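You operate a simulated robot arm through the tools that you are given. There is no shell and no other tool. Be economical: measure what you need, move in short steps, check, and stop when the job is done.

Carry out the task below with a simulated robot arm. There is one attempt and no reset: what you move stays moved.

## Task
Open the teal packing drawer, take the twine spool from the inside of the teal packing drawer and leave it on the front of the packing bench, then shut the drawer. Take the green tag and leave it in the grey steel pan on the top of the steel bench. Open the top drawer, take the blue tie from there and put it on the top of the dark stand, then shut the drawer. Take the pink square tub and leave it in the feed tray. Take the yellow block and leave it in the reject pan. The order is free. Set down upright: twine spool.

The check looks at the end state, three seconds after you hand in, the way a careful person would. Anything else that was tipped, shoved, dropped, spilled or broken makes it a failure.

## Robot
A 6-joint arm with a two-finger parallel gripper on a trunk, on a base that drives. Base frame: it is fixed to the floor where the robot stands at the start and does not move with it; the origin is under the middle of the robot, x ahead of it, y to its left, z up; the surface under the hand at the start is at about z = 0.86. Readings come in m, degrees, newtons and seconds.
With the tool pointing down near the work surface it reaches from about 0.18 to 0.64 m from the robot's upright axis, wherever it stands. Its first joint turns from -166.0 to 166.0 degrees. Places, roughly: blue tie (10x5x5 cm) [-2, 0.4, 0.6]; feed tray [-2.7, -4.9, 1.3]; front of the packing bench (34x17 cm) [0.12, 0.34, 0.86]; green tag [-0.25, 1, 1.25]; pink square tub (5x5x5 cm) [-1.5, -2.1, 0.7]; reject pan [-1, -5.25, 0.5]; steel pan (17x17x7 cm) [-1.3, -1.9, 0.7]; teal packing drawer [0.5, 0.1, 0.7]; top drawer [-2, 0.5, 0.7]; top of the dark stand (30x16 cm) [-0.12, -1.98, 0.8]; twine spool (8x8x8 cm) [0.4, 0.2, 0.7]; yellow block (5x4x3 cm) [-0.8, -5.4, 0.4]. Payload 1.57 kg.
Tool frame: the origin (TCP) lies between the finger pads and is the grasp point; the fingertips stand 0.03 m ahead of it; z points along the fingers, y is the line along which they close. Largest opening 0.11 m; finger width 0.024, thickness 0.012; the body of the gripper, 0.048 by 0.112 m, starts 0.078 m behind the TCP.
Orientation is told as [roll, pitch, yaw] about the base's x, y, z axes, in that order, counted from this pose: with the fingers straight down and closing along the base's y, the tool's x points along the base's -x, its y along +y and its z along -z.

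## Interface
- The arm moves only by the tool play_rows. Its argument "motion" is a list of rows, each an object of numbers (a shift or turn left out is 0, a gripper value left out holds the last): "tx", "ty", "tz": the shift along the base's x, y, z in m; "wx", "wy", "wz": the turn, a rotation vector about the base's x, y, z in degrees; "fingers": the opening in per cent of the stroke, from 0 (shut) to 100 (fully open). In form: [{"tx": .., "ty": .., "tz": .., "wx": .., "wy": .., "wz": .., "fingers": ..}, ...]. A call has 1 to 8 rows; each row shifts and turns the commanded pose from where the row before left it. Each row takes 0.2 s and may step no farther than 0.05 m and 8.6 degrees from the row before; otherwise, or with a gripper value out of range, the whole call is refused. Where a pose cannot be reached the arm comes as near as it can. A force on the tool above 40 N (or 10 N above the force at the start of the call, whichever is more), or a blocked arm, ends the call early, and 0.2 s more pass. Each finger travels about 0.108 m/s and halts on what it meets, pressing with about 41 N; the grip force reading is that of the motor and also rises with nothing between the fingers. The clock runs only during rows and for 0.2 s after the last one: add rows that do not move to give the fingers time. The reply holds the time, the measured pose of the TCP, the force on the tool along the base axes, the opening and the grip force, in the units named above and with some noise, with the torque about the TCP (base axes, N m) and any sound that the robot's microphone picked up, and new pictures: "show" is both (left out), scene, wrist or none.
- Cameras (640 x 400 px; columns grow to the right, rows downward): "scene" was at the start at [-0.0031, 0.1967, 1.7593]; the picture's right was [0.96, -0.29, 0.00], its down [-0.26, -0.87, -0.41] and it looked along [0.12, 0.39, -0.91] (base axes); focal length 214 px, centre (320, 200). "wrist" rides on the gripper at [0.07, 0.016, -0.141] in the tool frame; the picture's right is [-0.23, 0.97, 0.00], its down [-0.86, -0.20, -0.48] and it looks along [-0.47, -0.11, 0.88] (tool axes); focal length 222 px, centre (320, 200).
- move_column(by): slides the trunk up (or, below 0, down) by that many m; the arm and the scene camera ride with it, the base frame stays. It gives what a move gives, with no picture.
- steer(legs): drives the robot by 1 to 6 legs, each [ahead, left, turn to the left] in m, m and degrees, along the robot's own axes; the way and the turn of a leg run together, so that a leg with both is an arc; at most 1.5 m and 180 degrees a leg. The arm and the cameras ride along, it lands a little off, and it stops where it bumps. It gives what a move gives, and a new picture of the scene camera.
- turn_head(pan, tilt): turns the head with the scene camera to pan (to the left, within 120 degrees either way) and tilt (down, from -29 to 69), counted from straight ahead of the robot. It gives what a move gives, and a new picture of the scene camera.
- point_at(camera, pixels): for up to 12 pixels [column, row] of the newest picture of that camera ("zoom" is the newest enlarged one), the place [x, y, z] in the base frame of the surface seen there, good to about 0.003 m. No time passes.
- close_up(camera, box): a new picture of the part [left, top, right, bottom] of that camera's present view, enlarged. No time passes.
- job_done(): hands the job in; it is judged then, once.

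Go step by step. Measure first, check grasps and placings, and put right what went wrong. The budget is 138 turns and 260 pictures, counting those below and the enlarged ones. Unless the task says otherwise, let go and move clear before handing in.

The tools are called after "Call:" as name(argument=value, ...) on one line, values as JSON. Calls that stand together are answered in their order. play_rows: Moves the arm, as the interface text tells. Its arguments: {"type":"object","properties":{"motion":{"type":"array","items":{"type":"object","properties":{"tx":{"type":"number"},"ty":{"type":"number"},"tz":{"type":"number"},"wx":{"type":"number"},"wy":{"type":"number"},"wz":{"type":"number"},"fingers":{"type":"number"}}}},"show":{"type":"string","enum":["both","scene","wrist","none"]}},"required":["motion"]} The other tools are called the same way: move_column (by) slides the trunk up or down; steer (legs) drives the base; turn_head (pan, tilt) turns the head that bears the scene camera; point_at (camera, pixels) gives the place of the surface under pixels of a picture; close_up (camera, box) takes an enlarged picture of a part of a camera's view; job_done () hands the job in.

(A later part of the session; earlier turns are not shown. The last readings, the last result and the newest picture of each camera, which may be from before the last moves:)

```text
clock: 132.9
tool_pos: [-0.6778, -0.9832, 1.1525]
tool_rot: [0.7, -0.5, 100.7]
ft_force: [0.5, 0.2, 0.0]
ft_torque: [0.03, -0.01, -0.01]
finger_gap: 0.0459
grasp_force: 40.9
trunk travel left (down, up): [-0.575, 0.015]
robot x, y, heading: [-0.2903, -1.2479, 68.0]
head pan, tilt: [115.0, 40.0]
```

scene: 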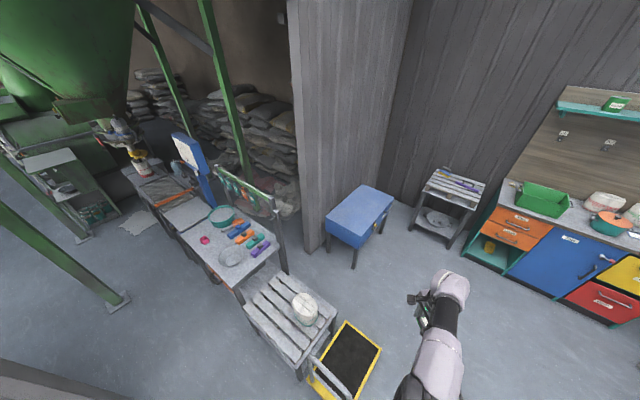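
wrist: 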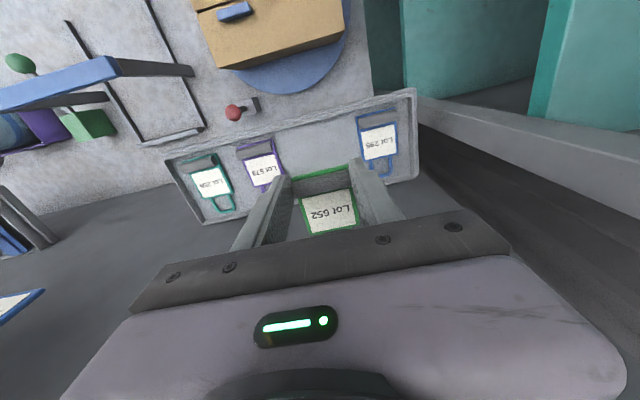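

Arm tucked to r≈0.47. Driving down the corridor beside the steel bench.

Call:
steer(legs=[[-1.1306, 0.2952, 0]])

Call:
turn_head(pan=76, tilt=55)

Call:
play_rows(motion=[{}], show="wrist")

```text
clock: 137.5
tool_pos: [-1.2559, -1.7501, 1.151]
tool_rot: [0.8, -0.2, 100.9]
ft_force: [-0.5, -0.9, -1.0]
ft_torque: [0.0, 0.02, 0.0]
finger_gap: 0.046
grasp_force: 41.0
trunk travel left (down, up): [-0.575, 0.015]
robot x, y, heading: [-0.8664, -2.0192, 68.0]
head pan, tilt: [115.0, 40.0]
stopped in leg 1: the robot was blocked; the commanded pose is now the measured one
```

scene: 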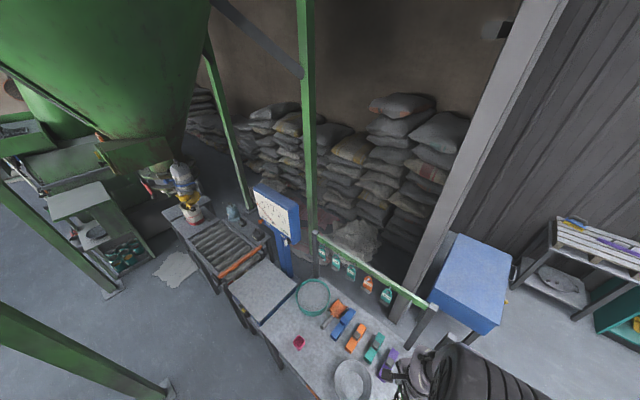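

```text
clock: 138.6
tool_pos: [-1.2463, -1.7455, 1.1538]
tool_rot: [1.5, -0.2, 100.9]
ft_force: [0.7, 0.0, -1.2]
ft_torque: [0.02, -0.02, 0.0]
finger_gap: 0.0458
grasp_force: 41.1
trunk travel left (down, up): [-0.575, 0.015]
robot x, y, heading: [-0.8685, -2.0176, 68.0]
head pan, tilt: [76.0, 55.0]
```

scene: 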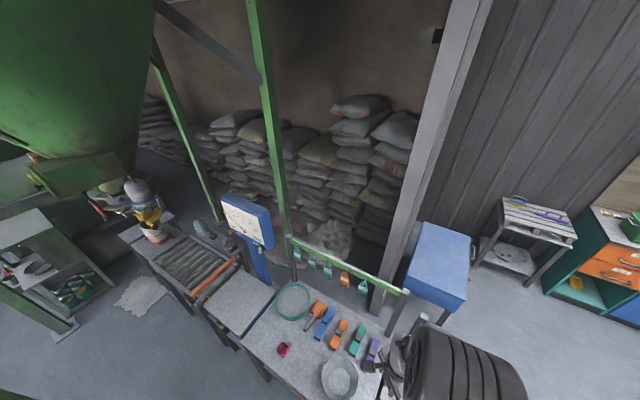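

```text
clock: 138.9
tool_pos: [-1.2469, -1.7451, 1.1538]
tool_rot: [1.4, -0.3, 100.8]
ft_force: [0.3, -0.2, 0.1]
ft_torque: [-0.02, -0.03, -0.02]
finger_gap: 0.0459
grasp_force: 41.1
trunk travel left (down, up): [-0.575, 0.015]
robot x, y, heading: [-0.8677, -2.0215, 68.3]
head pan, tilt: [76.0, 55.0]
```

wrist: 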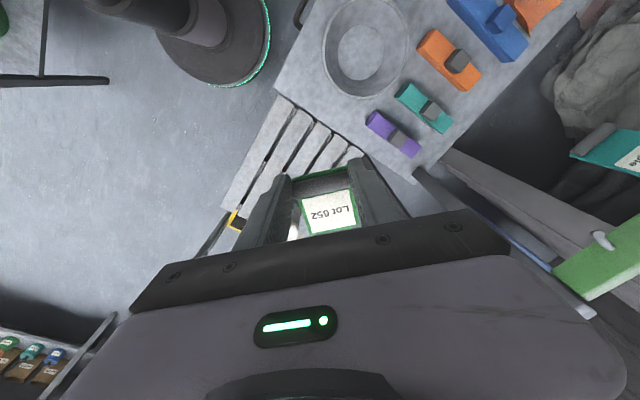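

The drive was blocked at depth −2.15. I'll look for what was touched: looking down on both sides.

Call:
turn_head(pan=120, tilt=60)

Call:
turn_head(pan=-110, tilt=55)

```text
clock: 140.1
tool_pos: [-1.2501, -1.7451, 1.1528]
tool_rot: [1.2, -0.1, 100.7]
ft_force: [0.0, 0.1, -0.4]
ft_torque: [-0.01, 0.04, 0.02]
finger_gap: 0.0456
grasp_force: 41.2
trunk travel left (down, up): [-0.575, 0.015]
robot x, y, heading: [-0.8683, -2.0192, 67.9]
head pan, tilt: [120.0, 60.0]
```

scene: 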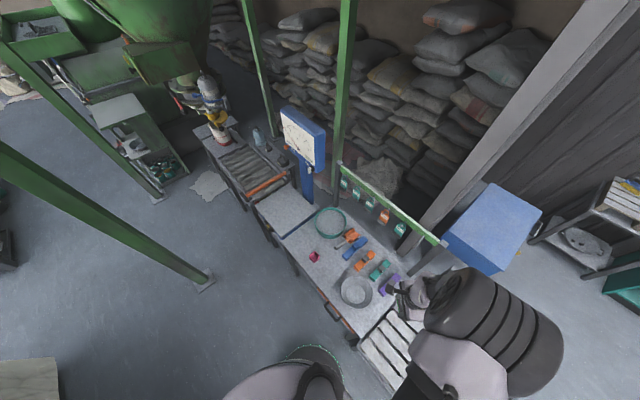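

```text
clock: 143.3
tool_pos: [-1.2444, -1.743, 1.1547]
tool_rot: [1.6, -0.1, 100.8]
ft_force: [-0.3, -0.6, -0.5]
ft_torque: [0.01, 0.01, 0.01]
finger_gap: 0.0458
grasp_force: 41.1
trunk travel left (down, up): [-0.575, 0.015]
robot x, y, heading: [-0.871, -2.0187, 68.0]
head pan, tilt: [-110.0, 55.0]
```

scene: 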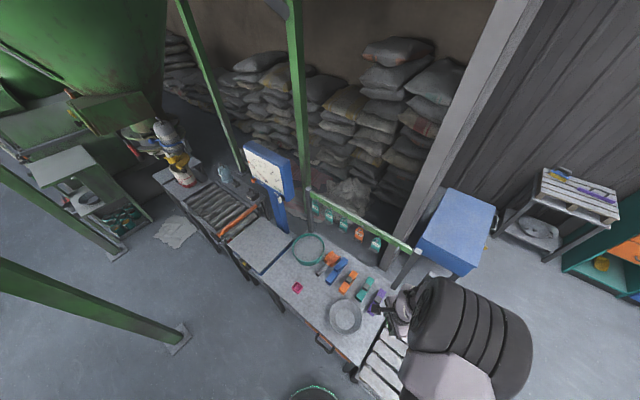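

I'll measure suspects: green bar end, jamb, column, bench side handle.

Call:
point_at(camera="scene", pixels=[[414, 250], [400, 275], [322, 345], [350, 372], [180, 345], [340, 310], [297, 288], [390, 300], [315, 390], [450, 330], [440, 380], [405, 300]])

Call:
turn_head(pan=-60, tilt=40)

```text
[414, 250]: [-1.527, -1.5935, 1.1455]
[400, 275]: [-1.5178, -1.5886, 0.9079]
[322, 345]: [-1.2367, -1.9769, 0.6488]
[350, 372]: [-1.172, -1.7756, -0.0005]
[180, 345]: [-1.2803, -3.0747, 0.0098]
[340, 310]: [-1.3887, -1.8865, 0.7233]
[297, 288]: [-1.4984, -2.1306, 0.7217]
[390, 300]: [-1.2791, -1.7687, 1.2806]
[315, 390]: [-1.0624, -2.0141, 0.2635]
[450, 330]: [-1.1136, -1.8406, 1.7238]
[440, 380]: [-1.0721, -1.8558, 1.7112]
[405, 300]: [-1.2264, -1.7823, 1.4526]
```

```text
clock: 144.5
tool_pos: [-1.2455, -1.7406, 1.1524]
tool_rot: [1.5, 0.1, 100.9]
ft_force: [0.1, 0.9, -0.7]
ft_torque: [-0.01, -0.02, 0.0]
finger_gap: 0.0457
grasp_force: 41.6
trunk travel left (down, up): [-0.575, 0.015]
robot x, y, heading: [-0.8689, -2.0199, 68.1]
head pan, tilt: [-60.0, 40.0]
```

scene: 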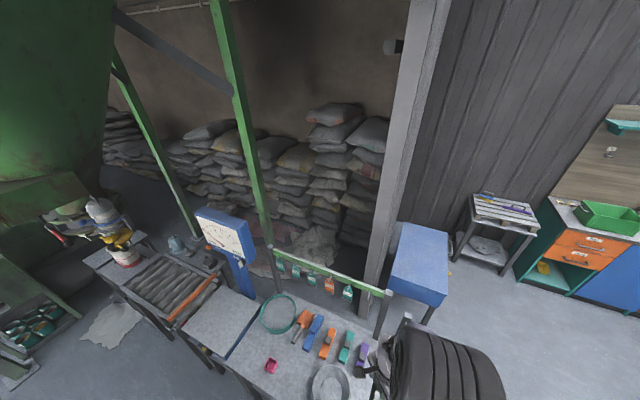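

The head seems pinned: with the trunk nearly at the top it likely met the door lintel. I'll back off a bit, lower the trunk, and retry.

Call:
steer(legs=[[0.1, -0.025, 0]])

Call:
move_column(by=-0.22)

Call:
turn_head(pan=76, tilt=-10)

```text
clock: 145.7
tool_pos: [-1.1831, -1.6664, 1.1553]
tool_rot: [1.6, -0.4, 100.8]
ft_force: [0.5, 0.0, 0.8]
ft_torque: [0.0, 0.09, 0.02]
finger_gap: 0.0459
grasp_force: 41.4
trunk travel left (down, up): [-0.575, 0.015]
robot x, y, heading: [-0.8074, -1.9341, 68.3]
head pan, tilt: [-60.0, 40.0]
```

scene: 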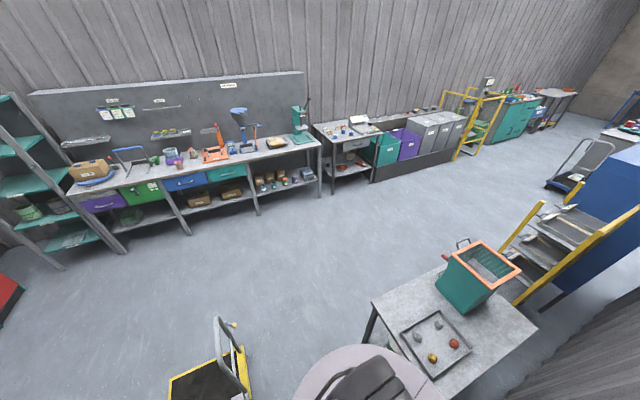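

```text
clock: 148.0
tool_pos: [-1.1969, -1.6697, 0.9316]
tool_rot: [0.7, -0.5, 100.8]
ft_force: [-0.7, -0.4, -0.5]
ft_torque: [0.03, 0.02, -0.04]
finger_gap: 0.0459
grasp_force: 41.1
trunk travel left (down, up): [-0.355, 0.235]
robot x, y, heading: [-0.8071, -1.9358, 68.3]
head pan, tilt: [-60.0, 40.0]
```

```text
clock: 150.2
tool_pos: [-1.1958, -1.6694, 0.931]
tool_rot: [0.7, -0.5, 100.9]
ft_force: [0.8, 0.1, 0.3]
ft_torque: [-0.02, 0.01, -0.02]
finger_gap: 0.0459
grasp_force: 40.9
trunk travel left (down, up): [-0.355, 0.235]
robot x, y, heading: [-0.806, -1.9387, 68.4]
head pan, tilt: [76.0, -10.0]
```

scene: 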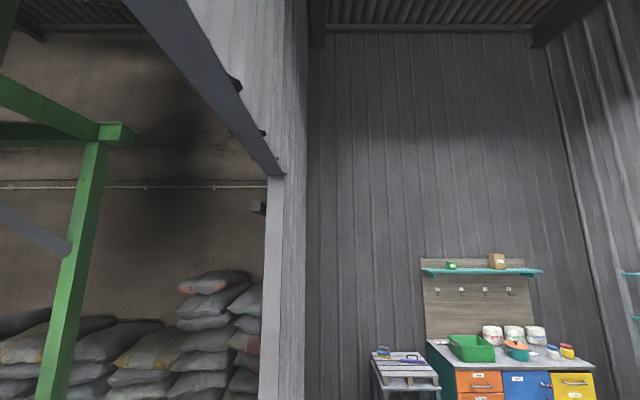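

Head free again. Measuring the lintel height.

Call:
point_at(camera="scene", pixels=[[235, 110], [200, 60], [275, 172], [100, 130]])

Call:
turn_head(pan=95, tilt=52)

```text
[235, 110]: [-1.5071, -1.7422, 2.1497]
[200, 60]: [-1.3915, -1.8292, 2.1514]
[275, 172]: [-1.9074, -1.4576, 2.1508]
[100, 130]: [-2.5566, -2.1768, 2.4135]
```

```text
clock: 151.5
tool_pos: [-1.1966, -1.6694, 0.9318]
tool_rot: [0.8, -0.5, 100.9]
ft_force: [0.5, -0.2, -0.8]
ft_torque: [-0.02, 0.0, 0.03]
finger_gap: 0.0461
grasp_force: 40.4
trunk travel left (down, up): [-0.355, 0.235]
robot x, y, heading: [-0.8113, -1.9358, 68.1]
head pan, tilt: [95.0, 52.0]
```

scene: 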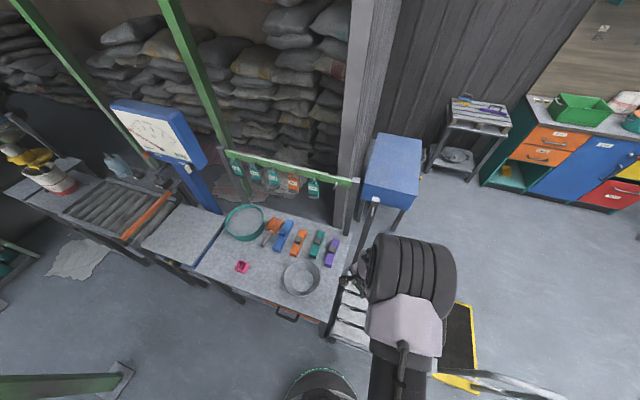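

Lintel at z≈2.15. Good view: pan at (300,280), tub at (241,267). Measuring, then continuing in.

Call:
close_up(camera="scene", box=[215, 205, 375, 325])

Call:
point_at(camera="scene", pixels=[[282, 278], [320, 275], [301, 262], [300, 296], [301, 282], [237, 270], [247, 265], [242, 266], [225, 243], [374, 202], [362, 240], [345, 290]])

```text
3.33 times, centred on (295, 265) of scene
```

zoom: 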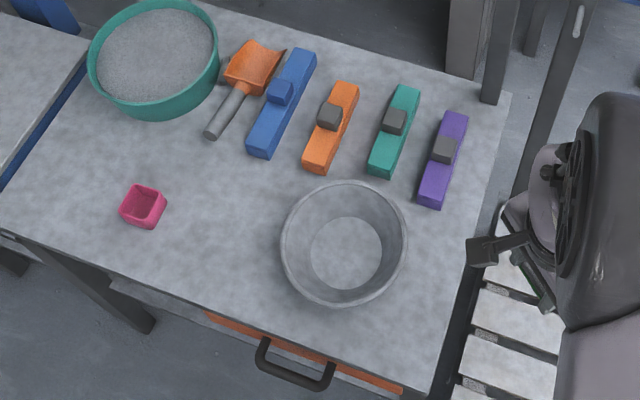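

```text
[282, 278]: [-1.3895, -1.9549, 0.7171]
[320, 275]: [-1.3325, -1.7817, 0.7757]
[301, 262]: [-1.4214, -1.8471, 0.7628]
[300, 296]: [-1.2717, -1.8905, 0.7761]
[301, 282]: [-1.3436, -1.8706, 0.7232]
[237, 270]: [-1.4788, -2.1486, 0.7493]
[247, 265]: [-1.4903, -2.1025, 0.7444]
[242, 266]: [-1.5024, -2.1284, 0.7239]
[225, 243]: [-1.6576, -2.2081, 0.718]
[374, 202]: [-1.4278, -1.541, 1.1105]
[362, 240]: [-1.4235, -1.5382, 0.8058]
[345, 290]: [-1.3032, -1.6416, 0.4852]
```

Pan centre ≈(−1.347,−1.869), floor z 0.723. Driving 26 cm further to bring the tag above it.

Call:
steer(legs=[[-0.2573, 0.0639, 0]])

Call:
play_rows(motion=[{}], show="wrist")

```text
clock: 153.4
tool_pos: [-1.352, -1.885, 0.9329]
tool_rot: [0.7, -0.5, 100.9]
ft_force: [0.3, -0.4, -0.8]
ft_torque: [-0.03, 0.01, -0.04]
finger_gap: 0.046
grasp_force: 40.8
trunk travel left (down, up): [-0.355, 0.235]
robot x, y, heading: [-0.9617, -2.1521, 68.1]
head pan, tilt: [95.0, 52.0]
```

scene: 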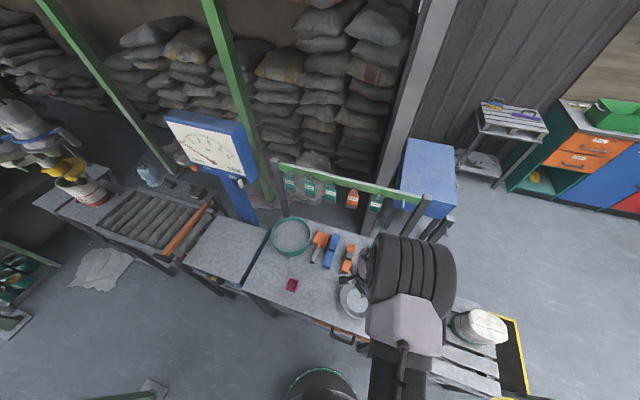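

```text
clock: 153.8
tool_pos: [-1.3515, -1.8847, 0.9321]
tool_rot: [0.8, -0.5, 100.9]
ft_force: [0.0, 0.3, -0.3]
ft_torque: [-0.01, -0.02, 0.0]
finger_gap: 0.0458
grasp_force: 41.3
trunk travel left (down, up): [-0.355, 0.235]
robot x, y, heading: [-0.9642, -2.1524, 67.9]
head pan, tilt: [95.0, 52.0]
```

wrist: 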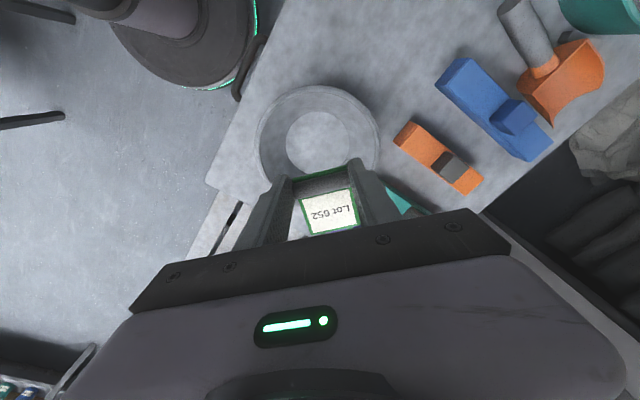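

The pan is directly beneath (317,143). Descending 16 cm.

Call:
play_rows(motion=[{"tx": 0.002, "ty": -0.008, "tz": -0.04}, {"tz": -0.04}, {"tz": -0.04}, {"tz": -0.03}, {"tz": -0.01}, {}], show="wrist")

```text
clock: 155.2
tool_pos: [-1.3515, -1.8889, 0.7765]
tool_rot: [1.2, -0.8, 100.9]
ft_force: [7.2, 1.8, 27.1]
ft_torque: [-0.05, 0.42, -0.14]
finger_gap: 0.0455
grasp_force: 41.2
trunk travel left (down, up): [-0.355, 0.235]
robot x, y, heading: [-0.9621, -2.1505, 68.1]
head pan, tilt: [95.0, 52.0]
stopped in row 6: the force on the tool passed its limit at 50 N (the readings are from after the stop); the commanded pose is now the measured one
```

wrist: 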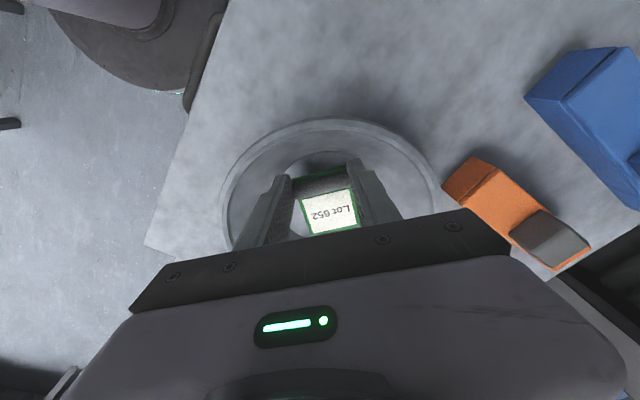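

Contact in the pan at z 0.776 (probably tag loop or finger on the sloped wall). Easing up, shifting 1 cm, and releasing with a modest opening.

Call:
play_rows(motion=[{"tz": 0.004, "tx": 0.002, "ty": -0.01}, {}, {"tz": -0.004}, {"fingers": 58}, {}, {}], show="wrist")

```text
clock: 156.6
tool_pos: [-1.3505, -1.8996, 0.7744]
tool_rot: [1.2, -0.8, 100.8]
ft_force: [-3.5, 5.7, 28.9]
ft_torque: [-0.09, 0.06, 0.01]
finger_gap: 0.0495
grasp_force: 0.1
trunk travel left (down, up): [-0.355, 0.235]
robot x, y, heading: [-0.9595, -2.1487, 67.9]
head pan, tilt: [95.0, 52.0]
```

wrist: 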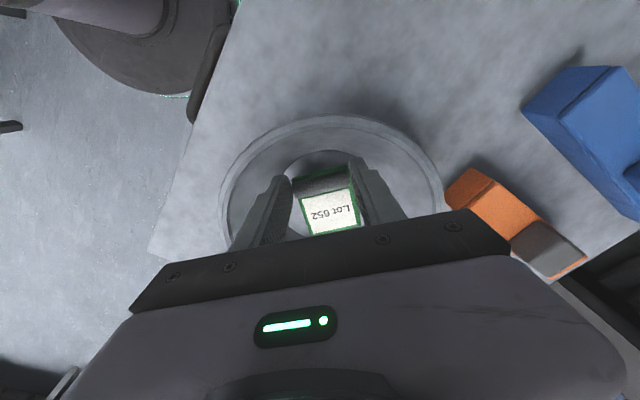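

The fingers are spread against the pan wall and the tag has been released; rising slowly.

Call:
play_rows(motion=[{"tz": 0.015}, {"tz": 0.02}, {"tz": 0.03}, {"tz": 0.04, "fingers": 90}, {"tz": 0.045}, {"tz": 0.045}], show="wrist")

Call:
close_up(camera="scene", box=[230, 220, 390, 340])

```text
clock: 158.0
tool_pos: [-1.3495, -1.9, 0.9698]
tool_rot: [1.0, -0.7, 100.8]
ft_force: [0.3, -0.7, 0.7]
ft_torque: [-0.02, 0.0, -0.01]
finger_gap: 0.099
grasp_force: 0.0
trunk travel left (down, up): [-0.355, 0.235]
robot x, y, heading: [-0.9639, -2.1503, 68.2]
head pan, tilt: [95.0, 52.0]
```

wrist: 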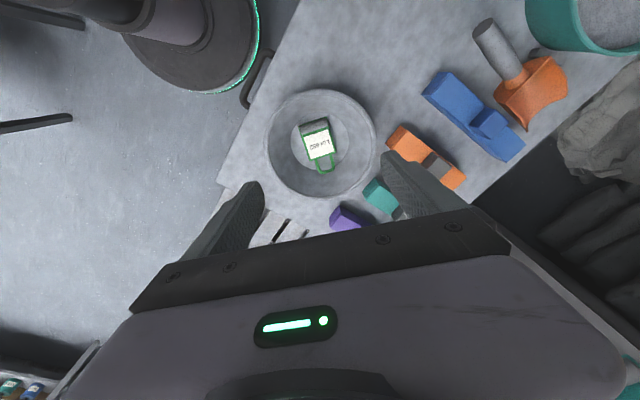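

```text
3.33 times, centred on (310, 280) of scene
```

zoom: 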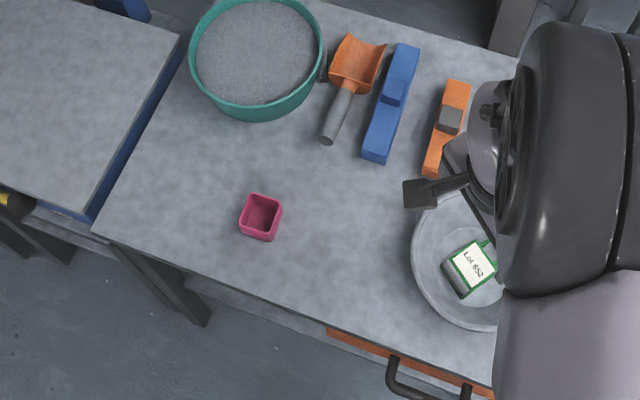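

Tag lies in the pan. Now the pink tub — measuring its rim corners.

Call:
point_at(camera="zoom", pixels=[[252, 195], [280, 205], [272, 233], [242, 222], [258, 236], [262, 215], [230, 230], [246, 208]])

```text
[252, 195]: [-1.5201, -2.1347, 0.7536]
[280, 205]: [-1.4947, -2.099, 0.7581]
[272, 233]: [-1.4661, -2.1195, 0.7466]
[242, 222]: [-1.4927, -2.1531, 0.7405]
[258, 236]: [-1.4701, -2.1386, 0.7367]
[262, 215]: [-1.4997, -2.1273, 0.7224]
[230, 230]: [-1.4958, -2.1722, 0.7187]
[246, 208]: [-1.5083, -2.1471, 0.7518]
```

Tub is axis-aligned with the bench, centre (−1.493,−2.127). Drive so the tool is above it and yaw to close along the bench's width.

Call:
steer(legs=[[-0.264, 0.049, 0]])

Call:
play_rows(motion=[{"wz": -8}, {"wz": -8}, {"wz": -8}, {"wz": -8}, {"wz": -8}, {"wz": -7}, {}], show="wrist")

```text
clock: 159.8
tool_pos: [-1.4925, -2.1198, 0.9688]
tool_rot: [1.0, -0.7, 100.6]
ft_force: [-0.4, 0.0, 0.2]
ft_torque: [0.06, 0.03, 0.0]
finger_gap: 0.0988
grasp_force: 0.1
trunk travel left (down, up): [-0.355, 0.235]
robot x, y, heading: [-1.1055, -2.3731, 68.1]
head pan, tilt: [95.0, 52.0]
```

scene: 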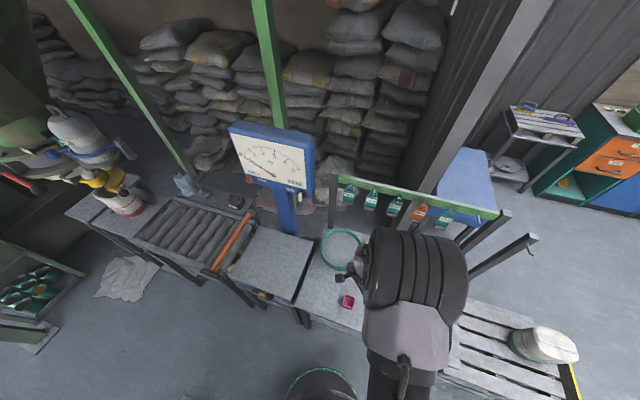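

```text
clock: 161.4
tool_pos: [-1.4921, -2.1194, 0.9694]
tool_rot: [0.9, -0.7, 53.7]
ft_force: [0.1, -0.2, -0.3]
ft_torque: [0.02, 0.05, -0.02]
finger_gap: 0.0988
grasp_force: 0.1
trunk travel left (down, up): [-0.355, 0.235]
robot x, y, heading: [-1.1066, -2.3707, 67.5]
head pan, tilt: [95.0, 52.0]
```

wrist: 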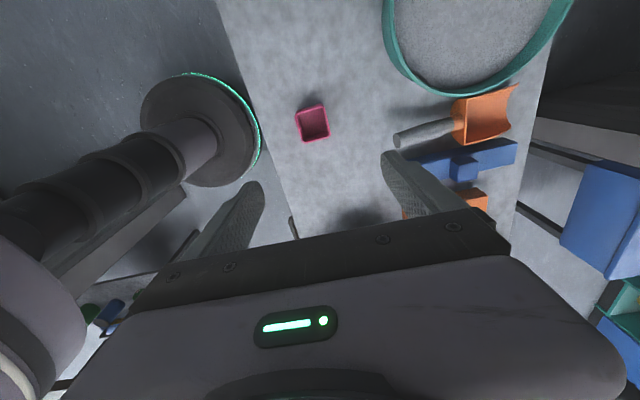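

Call:
point_at(camera="wrist", pixels=[[297, 110], [322, 106], [329, 132], [303, 140], [313, 124]])

```text
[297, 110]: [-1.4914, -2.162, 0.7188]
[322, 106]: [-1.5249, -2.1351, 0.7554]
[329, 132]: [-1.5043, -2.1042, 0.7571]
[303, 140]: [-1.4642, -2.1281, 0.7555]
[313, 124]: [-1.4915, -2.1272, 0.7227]
```

Centre ≈(−1.494,−2.131). Adjust and descend to z 0.757.

Call:
play_rows(motion=[{"tx": -0.002, "ty": -0.0115, "tz": -0.03}, {"tz": -0.045}, {"tz": -0.045}, {"tz": -0.045}, {"tz": -0.035}, {"tz": -0.012}, {}], show="wrist")

```text
clock: 163.1
tool_pos: [-1.4941, -2.1328, 0.7556]
tool_rot: [1.0, -0.7, 53.8]
ft_force: [-0.2, 0.4, 0.2]
ft_torque: [0.02, -0.01, 0.01]
finger_gap: 0.0992
grasp_force: 0.2
trunk travel left (down, up): [-0.355, 0.235]
robot x, y, heading: [-1.1053, -2.3721, 68.1]
head pan, tilt: [95.0, 52.0]
```

wrist: 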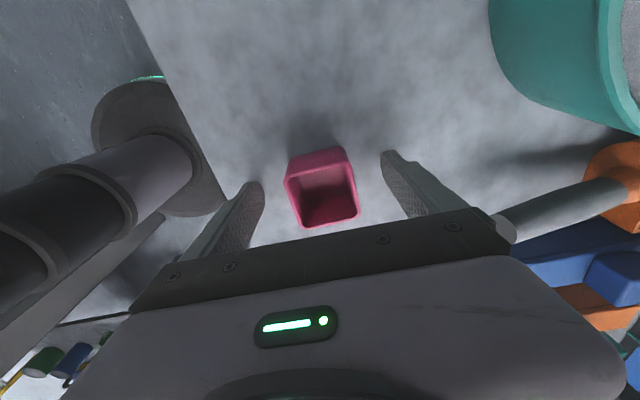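

Call:
play_rows(motion=[{"fingers": 0}, {}, {}, {}, {}], show="none")

Call:
play_rows(motion=[{"tz": 0.04}, {"tz": 0.045}, {"tz": 0.045}, {"tz": 0.045}, {}], show="wrist")

Call:
turn_head(pan=120, tilt=25)

Call:
turn_head(pan=-120, tilt=25)

```text
clock: 164.2
tool_pos: [-1.4941, -2.1324, 0.7557]
tool_rot: [1.0, -0.6, 53.7]
ft_force: [0.8, 0.0, 0.0]
ft_torque: [-0.04, -0.04, 0.01]
finger_gap: 0.0472
grasp_force: 40.4
trunk travel left (down, up): [-0.355, 0.235]
robot x, y, heading: [-1.1024, -2.3721, 68.0]
head pan, tilt: [95.0, 52.0]
```

```text
clock: 165.4
tool_pos: [-1.4923, -2.1323, 0.9318]
tool_rot: [1.0, -0.8, 53.6]
ft_force: [0.0, 1.3, -0.1]
ft_torque: [0.01, -0.02, 0.0]
finger_gap: 0.0472
grasp_force: 41.3
trunk travel left (down, up): [-0.355, 0.235]
robot x, y, heading: [-1.1037, -2.3711, 68.1]
head pan, tilt: [95.0, 52.0]
```

wrist: 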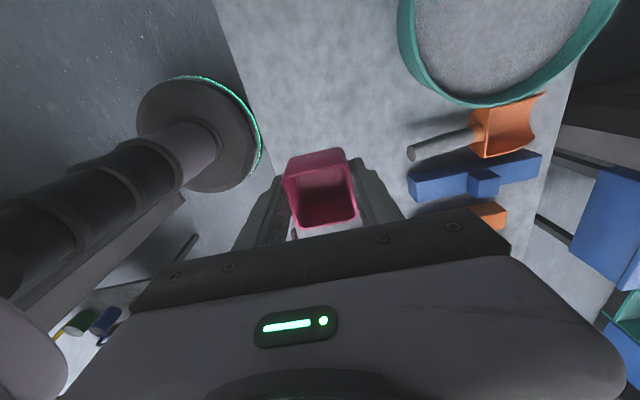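

```text
clock: 166.4
tool_pos: [-1.4927, -2.1315, 0.9312]
tool_rot: [1.0, -0.7, 53.7]
ft_force: [-0.1, 0.1, -0.7]
ft_torque: [0.0, 0.01, 0.0]
finger_gap: 0.0471
grasp_force: 40.3
trunk travel left (down, up): [-0.355, 0.235]
robot x, y, heading: [-1.1037, -2.3696, 67.9]
head pan, tilt: [120.0, 25.0]
```

scene: 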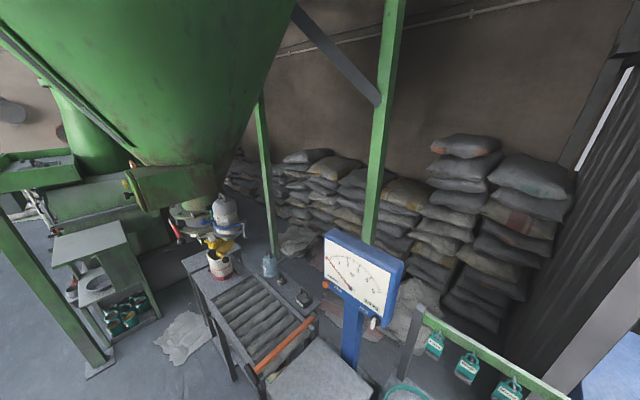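

```text
clock: 169.8
tool_pos: [-1.4922, -2.1315, 0.9311]
tool_rot: [1.0, -0.7, 53.7]
ft_force: [0.4, -0.4, -0.4]
ft_torque: [0.0, -0.01, -0.01]
finger_gap: 0.0469
grasp_force: 41.2
trunk travel left (down, up): [-0.355, 0.235]
robot x, y, heading: [-1.1043, -2.3718, 67.9]
head pan, tilt: [-120.0, 25.0]
```

scene: 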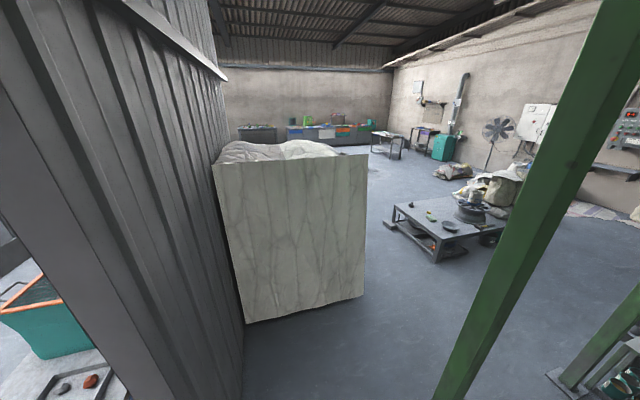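

Tub is held. Measuring the low table area in this view, then the machine side.

Call:
close_up(camera="scene", box=[370, 170, 530, 270])

Call:
point_at(camera="scene", pixels=[[449, 225], [431, 214], [411, 205], [460, 258], [500, 235], [392, 225], [300, 320], [365, 300], [440, 390], [555, 375]])

Call:
turn_head(pan=120, tilt=35)

Call:
close_up(camera="scene", box=[0, 60, 270, 330])

Call:
point_at(camera="scene", pixels=[[30, 120], [90, 210], [95, 250], [180, 150], [100, 330], [50, 100], [60, 150], [215, 190], [225, 225], [130, 130]])

```text
4.00 times, centred on (450, 220) of scene
```

zoom: 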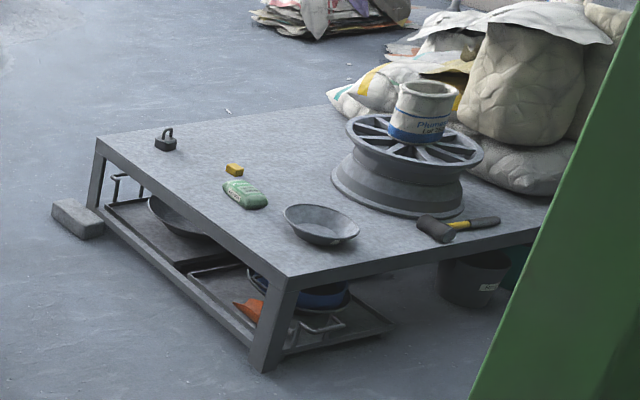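

```text
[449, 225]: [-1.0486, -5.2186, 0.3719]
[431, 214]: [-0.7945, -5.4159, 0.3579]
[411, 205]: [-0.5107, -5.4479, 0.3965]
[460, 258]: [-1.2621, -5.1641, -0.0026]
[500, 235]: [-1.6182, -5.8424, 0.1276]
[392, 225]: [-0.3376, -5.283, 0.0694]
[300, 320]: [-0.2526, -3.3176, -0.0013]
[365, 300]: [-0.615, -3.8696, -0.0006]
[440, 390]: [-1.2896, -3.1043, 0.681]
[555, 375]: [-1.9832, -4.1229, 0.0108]
```

```text
clock: 173.1
tool_pos: [-1.492, -2.1325, 0.9297]
tool_rot: [1.0, -0.7, 53.6]
ft_force: [1.0, -0.1, -0.3]
ft_torque: [0.02, 0.03, -0.01]
finger_gap: 0.0471
grasp_force: 41.3
trunk travel left (down, up): [-0.355, 0.235]
robot x, y, heading: [-1.1034, -2.3715, 68.1]
head pan, tilt: [120.0, 35.0]
```

scene: 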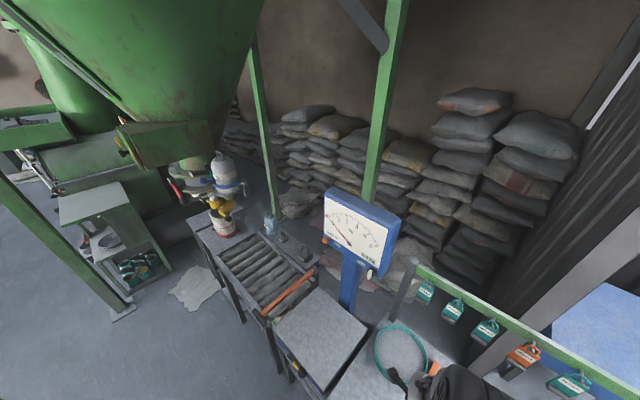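

```text
1.48 times, centred on (135, 195) of scene
```

zoom: 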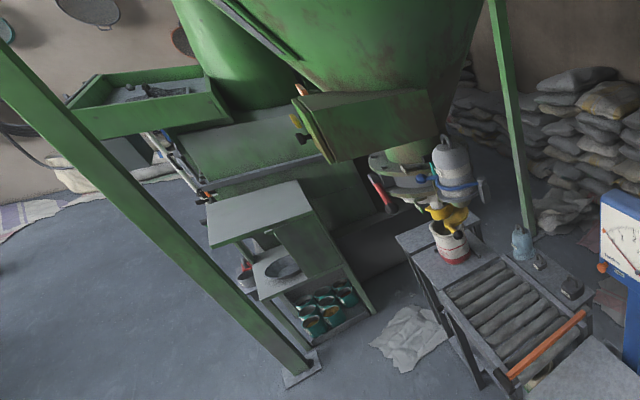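

```text
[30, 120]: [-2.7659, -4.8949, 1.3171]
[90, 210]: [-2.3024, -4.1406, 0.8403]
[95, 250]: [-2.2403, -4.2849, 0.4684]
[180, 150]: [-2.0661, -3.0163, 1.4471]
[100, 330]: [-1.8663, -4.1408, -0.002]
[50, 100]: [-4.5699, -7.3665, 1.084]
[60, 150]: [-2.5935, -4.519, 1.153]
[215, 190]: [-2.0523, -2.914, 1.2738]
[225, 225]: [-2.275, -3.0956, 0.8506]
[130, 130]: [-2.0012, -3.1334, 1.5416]
```

The feed tray (green tray) is at ≈(−2.77,−4.90,1.32); the reject pan is the dark dish at (−1.05,−5.22,0.37) with the yellow block at (−0.79,−5.42,0.36). I'll turn the robot so the arm points away from obstacles and go around the outside of the green columns.

Call:
steer(legs=[[0, 0, 133]])

Call:
turn_head(pan=60, tilt=35)

```text
clock: 179.0
tool_pos: [-1.0145, -2.8171, 0.9296]
tool_rot: [1.1, -0.6, -173.4]
ft_force: [0.4, -0.2, -0.6]
ft_torque: [-0.01, -0.02, -0.01]
finger_gap: 0.0472
grasp_force: 41.0
trunk travel left (down, up): [-0.355, 0.235]
robot x, y, heading: [-1.1036, -2.3679, -159.3]
head pan, tilt: [120.0, 35.0]
```

scene: 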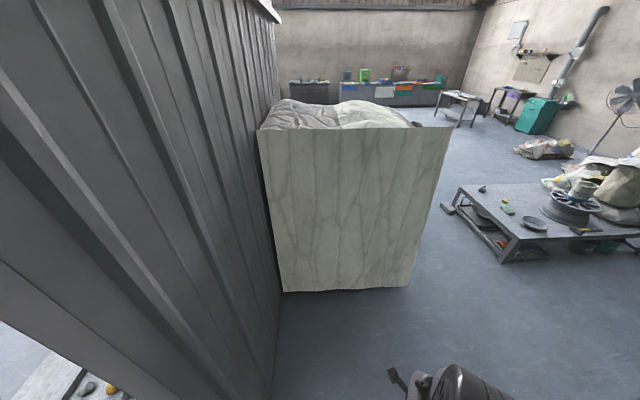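

```text
clock: 180.3
tool_pos: [-1.0156, -2.8175, 0.9301]
tool_rot: [1.0, -0.7, -173.5]
ft_force: [-0.7, 0.6, -0.1]
ft_torque: [-0.01, -0.04, -0.01]
finger_gap: 0.0471
grasp_force: 40.8
trunk travel left (down, up): [-0.355, 0.235]
robot x, y, heading: [-1.1023, -2.3675, -159.2]
head pan, tilt: [60.0, 35.0]
```

scene: 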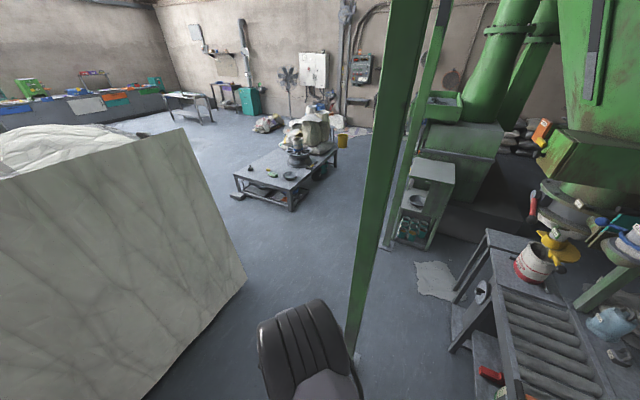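

Clear gap between the white bin and the green column. Quick check of the bin's near corner.

Call:
point_at(camera="scene", pixels=[[243, 285], [180, 130], [150, 395], [355, 355], [385, 245], [290, 205], [425, 280]])

```text
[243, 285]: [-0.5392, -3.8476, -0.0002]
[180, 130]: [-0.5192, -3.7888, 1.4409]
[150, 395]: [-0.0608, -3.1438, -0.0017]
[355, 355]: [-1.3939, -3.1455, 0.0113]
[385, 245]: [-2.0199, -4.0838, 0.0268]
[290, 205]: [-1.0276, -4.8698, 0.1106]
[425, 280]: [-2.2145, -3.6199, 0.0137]
```

Clearances fine. Driving both legs.

Call:
steer(legs=[[0.004, 0.786, 0], [1.03, 0.975, 0]])

Call:
turn_head(pan=0, tilt=30)

```text
clock: 191.2
tool_pos: [-1.367, -4.8296, 0.9304]
tool_rot: [0.9, -0.7, -174.2]
ft_force: [0.1, 0.5, -1.6]
ft_torque: [0.04, -0.01, 0.02]
finger_gap: 0.0471
grasp_force: 40.8
trunk travel left (down, up): [-0.355, 0.235]
robot x, y, heading: [-1.4481, -4.3812, -159.6]
head pan, tilt: [60.0, 35.0]
```

scene: 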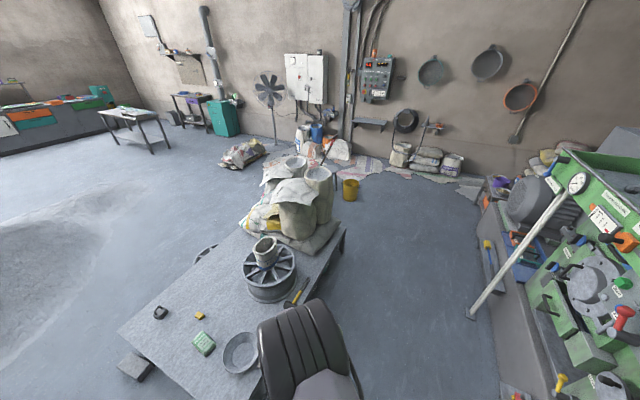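

```text
clock: 192.5
tool_pos: [-1.3669, -4.8288, 0.9307]
tool_rot: [0.9, -0.8, -174.1]
ft_force: [-0.5, 0.1, -0.6]
ft_torque: [0.0, -0.02, -0.02]
finger_gap: 0.047
grasp_force: 41.0
trunk travel left (down, up): [-0.355, 0.235]
robot x, y, heading: [-1.4527, -4.383, -159.9]
head pan, tilt: [0.0, 30.0]
```

scene: 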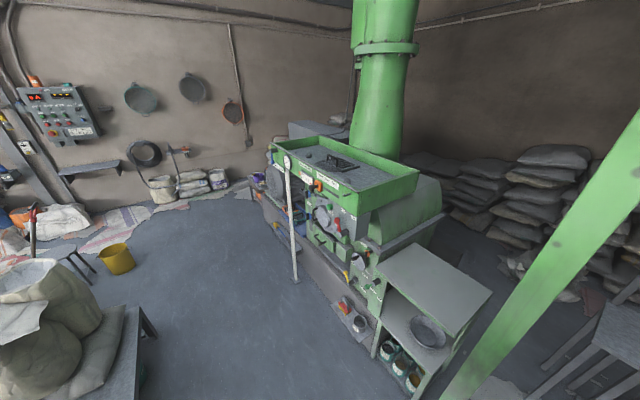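

Excellent view of the feed tray at (345,170). Zoom and measure.

Call:
close_up(camera="scene", box=[250, 120, 440, 240])

Call:
point_at(camera="scene", pixels=[[272, 147], [310, 136], [419, 172], [358, 192], [335, 160], [380, 170], [310, 152], [350, 180], [296, 280], [288, 160], [370, 370], [345, 330]])

```text
3.33 times, centred on (345, 180) of scene
```

zoom: 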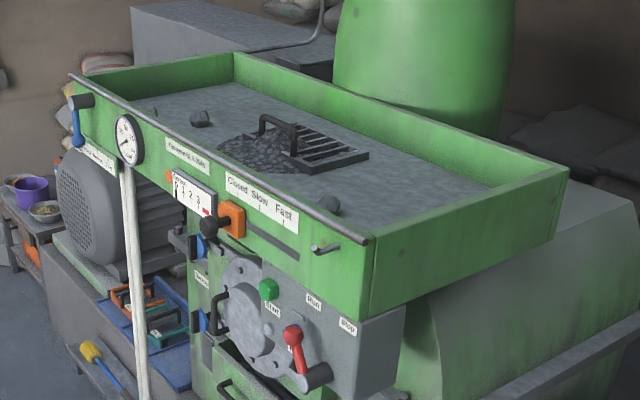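

```text
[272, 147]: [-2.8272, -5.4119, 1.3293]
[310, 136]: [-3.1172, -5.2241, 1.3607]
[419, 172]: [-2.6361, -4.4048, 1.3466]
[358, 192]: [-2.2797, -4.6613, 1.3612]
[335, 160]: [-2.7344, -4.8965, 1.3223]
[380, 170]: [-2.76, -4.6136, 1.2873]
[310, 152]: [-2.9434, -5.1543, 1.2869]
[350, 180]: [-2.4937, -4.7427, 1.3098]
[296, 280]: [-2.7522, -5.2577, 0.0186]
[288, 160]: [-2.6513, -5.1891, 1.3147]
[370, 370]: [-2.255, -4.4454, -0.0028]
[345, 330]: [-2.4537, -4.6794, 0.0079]
```

Tray floor z 1.287, rim 1.36; a free spot is near the right end ≈(−2.548,−4.602). Raising trunk and arm here, then I'll drive beside the machine and swing round through open space.

Call:
move_column(by=0.23)

Call:
play_rows(motion=[{"tz": 0.05}, {"tz": 0.05}, {"tz": 0.05}, {"tz": 0.05}, {"tz": 0.05}, {"tz": 0.05}, {}], show="none")

Call:
steer(legs=[[0.7845, 0.3017, 0], [0, 0, 112], [0, 0, 112.5]])

Call:
turn_head(pan=85, tilt=45)

```text
clock: 194.9
tool_pos: [-1.3673, -4.8289, 1.1613]
tool_rot: [1.0, -0.7, -174.2]
ft_force: [0.3, -0.5, -0.6]
ft_torque: [0.02, -0.01, 0.0]
finger_gap: 0.0469
grasp_force: 40.6
trunk travel left (down, up): [-0.585, 0.005]
robot x, y, heading: [-1.4541, -4.3795, -160.1]
head pan, tilt: [0.0, 30.0]
```

```text
clock: 196.6
tool_pos: [-1.3876, -4.8306, 1.452]
tool_rot: [-0.3, -0.9, -177.0]
ft_force: [0.3, 0.1, -0.3]
ft_torque: [0.03, -0.01, 0.02]
finger_gap: 0.0473
grasp_force: 41.3
trunk travel left (down, up): [-0.585, 0.005]
robot x, y, heading: [-1.4468, -4.3833, -160.0]
head pan, tilt: [0.0, 30.0]
```

```text
clock: 210.6
tool_pos: [-2.4707, -4.7024, 1.4615]
tool_rot: [0.9, -0.6, 53.5]
ft_force: [0.1, -0.2, -0.2]
ft_torque: [0.0, -0.01, -0.02]
finger_gap: 0.0472
grasp_force: 41.3
trunk travel left (down, up): [-0.585, 0.005]
robot x, y, heading: [-2.0807, -4.9411, 71.2]
head pan, tilt: [0.0, 30.0]
```

scene: 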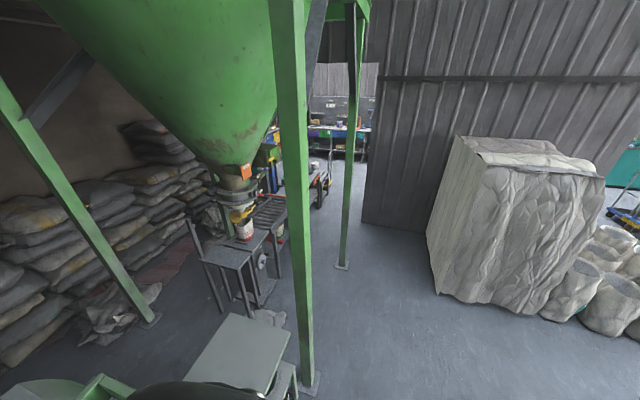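

```text
clock: 212.2
tool_pos: [-2.4696, -4.7005, 1.462]
tool_rot: [1.1, -0.7, 53.1]
ft_force: [0.2, -0.8, -1.5]
ft_torque: [0.03, -0.01, 0.02]
finger_gap: 0.0471
grasp_force: 40.7
trunk travel left (down, up): [-0.585, 0.005]
robot x, y, heading: [-2.0787, -4.9396, 71.1]
head pan, tilt: [85.0, 45.0]
```

scene: 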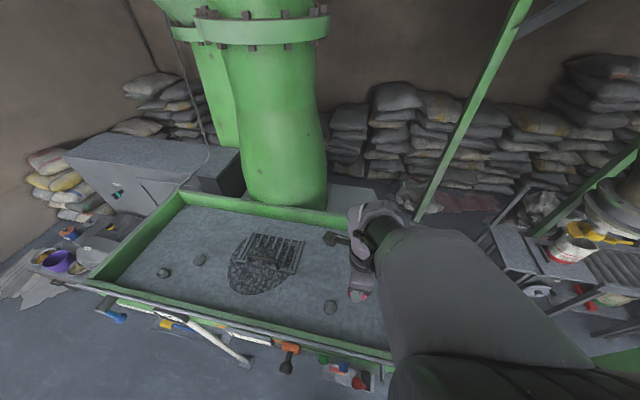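

Over the tray now. Shifting to the free spot and checking by wrist camera.

Call:
play_rows(motion=[{"tx": -0.026, "ty": 0.033}, {"tx": -0.026, "ty": 0.033}, {"tx": -0.026, "ty": 0.032}, {}, {}])

```text
clock: 213.4
tool_pos: [-2.5511, -4.6023, 1.4629]
tool_rot: [1.0, -0.8, 53.3]
ft_force: [-0.1, -0.8, -0.6]
ft_torque: [-0.01, 0.0, 0.0]
finger_gap: 0.0469
grasp_force: 41.1
trunk travel left (down, up): [-0.585, 0.005]
robot x, y, heading: [-2.08, -4.9413, 71.1]
head pan, tilt: [85.0, 45.0]
```

scene: 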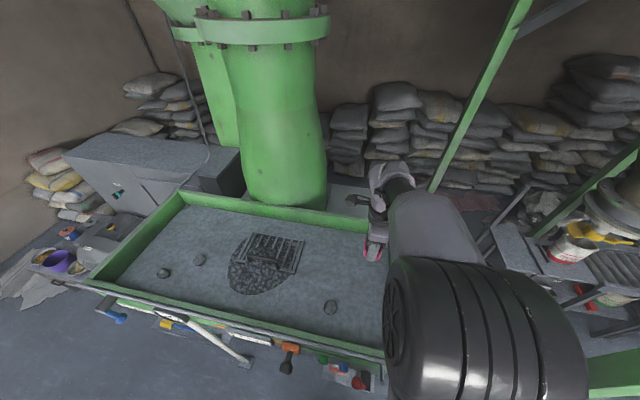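
wrist: 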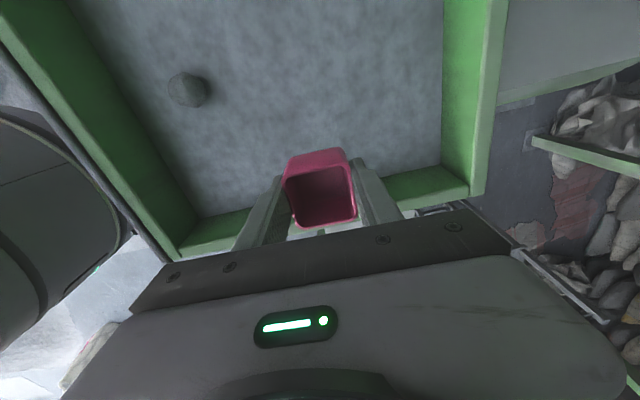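

The end wall is ~7 cm away; I'll shift 5 cm inward and descend to the tray floor.

Call:
play_rows(motion=[{"tx": -0.024, "ty": -0.033}, {"tx": -0.006, "ty": -0.008, "tz": -0.03}, {"tz": -0.04}, {"tz": -0.04}, {"tz": -0.012}, {}], show="wrist")

```text
clock: 214.8
tool_pos: [-2.578, -4.6428, 1.3407]
tool_rot: [0.9, -0.7, 53.4]
ft_force: [0.5, 0.2, 0.5]
ft_torque: [-0.01, 0.02, -0.02]
finger_gap: 0.0469
grasp_force: 40.9
trunk travel left (down, up): [-0.585, 0.005]
robot x, y, heading: [-2.0803, -4.9392, 71.2]
head pan, tilt: [85.0, 45.0]
```

wrist: 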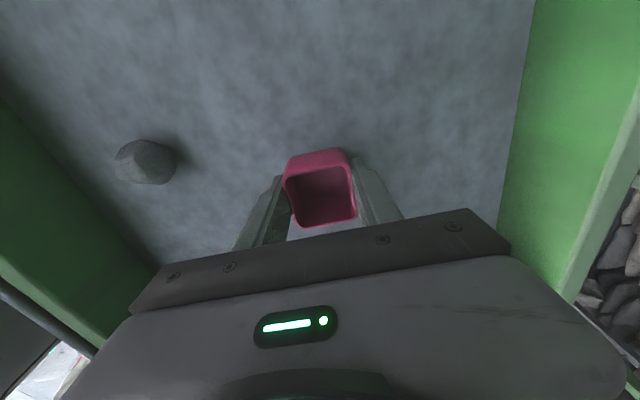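

Call:
play_rows(motion=[{"tz": -0.006}, {"tz": -0.005}, {"tz": -0.004}, {}], show="none")

```text
clock: 215.8
tool_pos: [-2.5772, -4.6446, 1.3247]
tool_rot: [1.1, -0.7, 53.4]
ft_force: [0.1, 1.2, -0.3]
ft_torque: [-0.01, 0.0, 0.01]
finger_gap: 0.0467
grasp_force: 41.2
trunk travel left (down, up): [-0.585, 0.005]
robot x, y, heading: [-2.0796, -4.9435, 71.3]
head pan, tilt: [85.0, 45.0]
```

Call:
play_rows(motion=[{"tz": -0.003}, {"tz": -0.003}, {}], show="wrist")

```text
clock: 216.6
tool_pos: [-2.5788, -4.6433, 1.3227]
tool_rot: [1.4, -0.7, 53.4]
ft_force: [-6.3, 3.4, 34.7]
ft_torque: [-0.32, -0.54, 0.0]
finger_gap: 0.0468
grasp_force: 41.0
trunk travel left (down, up): [-0.585, 0.005]
robot x, y, heading: [-2.0799, -4.9437, 71.2]
head pan, tilt: [85.0, 45.0]
```

wrist: 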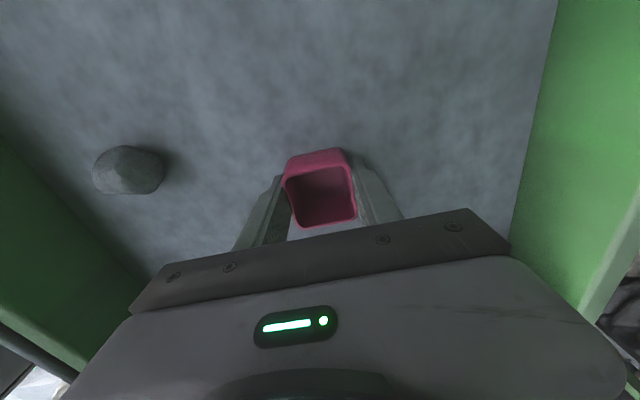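

Contact (35 N). Releasing and rising.

Call:
play_rows(motion=[{"tz": 0.002, "fingers": 75}, {}, {"tz": 0.03}, {"tz": 0.045}, {"tz": 0.045}, {"tz": 0.03}, {}], show="wrist")

```text
clock: 218.2
tool_pos: [-2.58, -4.6425, 1.4701]
tool_rot: [0.9, -0.7, 53.3]
ft_force: [-0.3, -0.1, -0.4]
ft_torque: [0.01, 0.02, -0.02]
finger_gap: 0.0827
grasp_force: 0.1
trunk travel left (down, up): [-0.585, 0.005]
robot x, y, heading: [-2.0826, -4.9424, 71.0]
head pan, tilt: [85.0, 45.0]
```

wrist: 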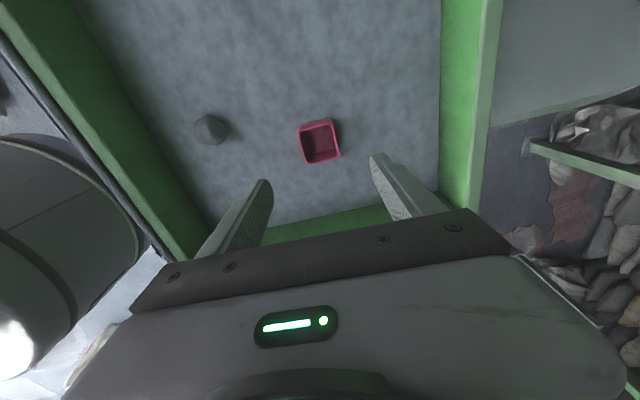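

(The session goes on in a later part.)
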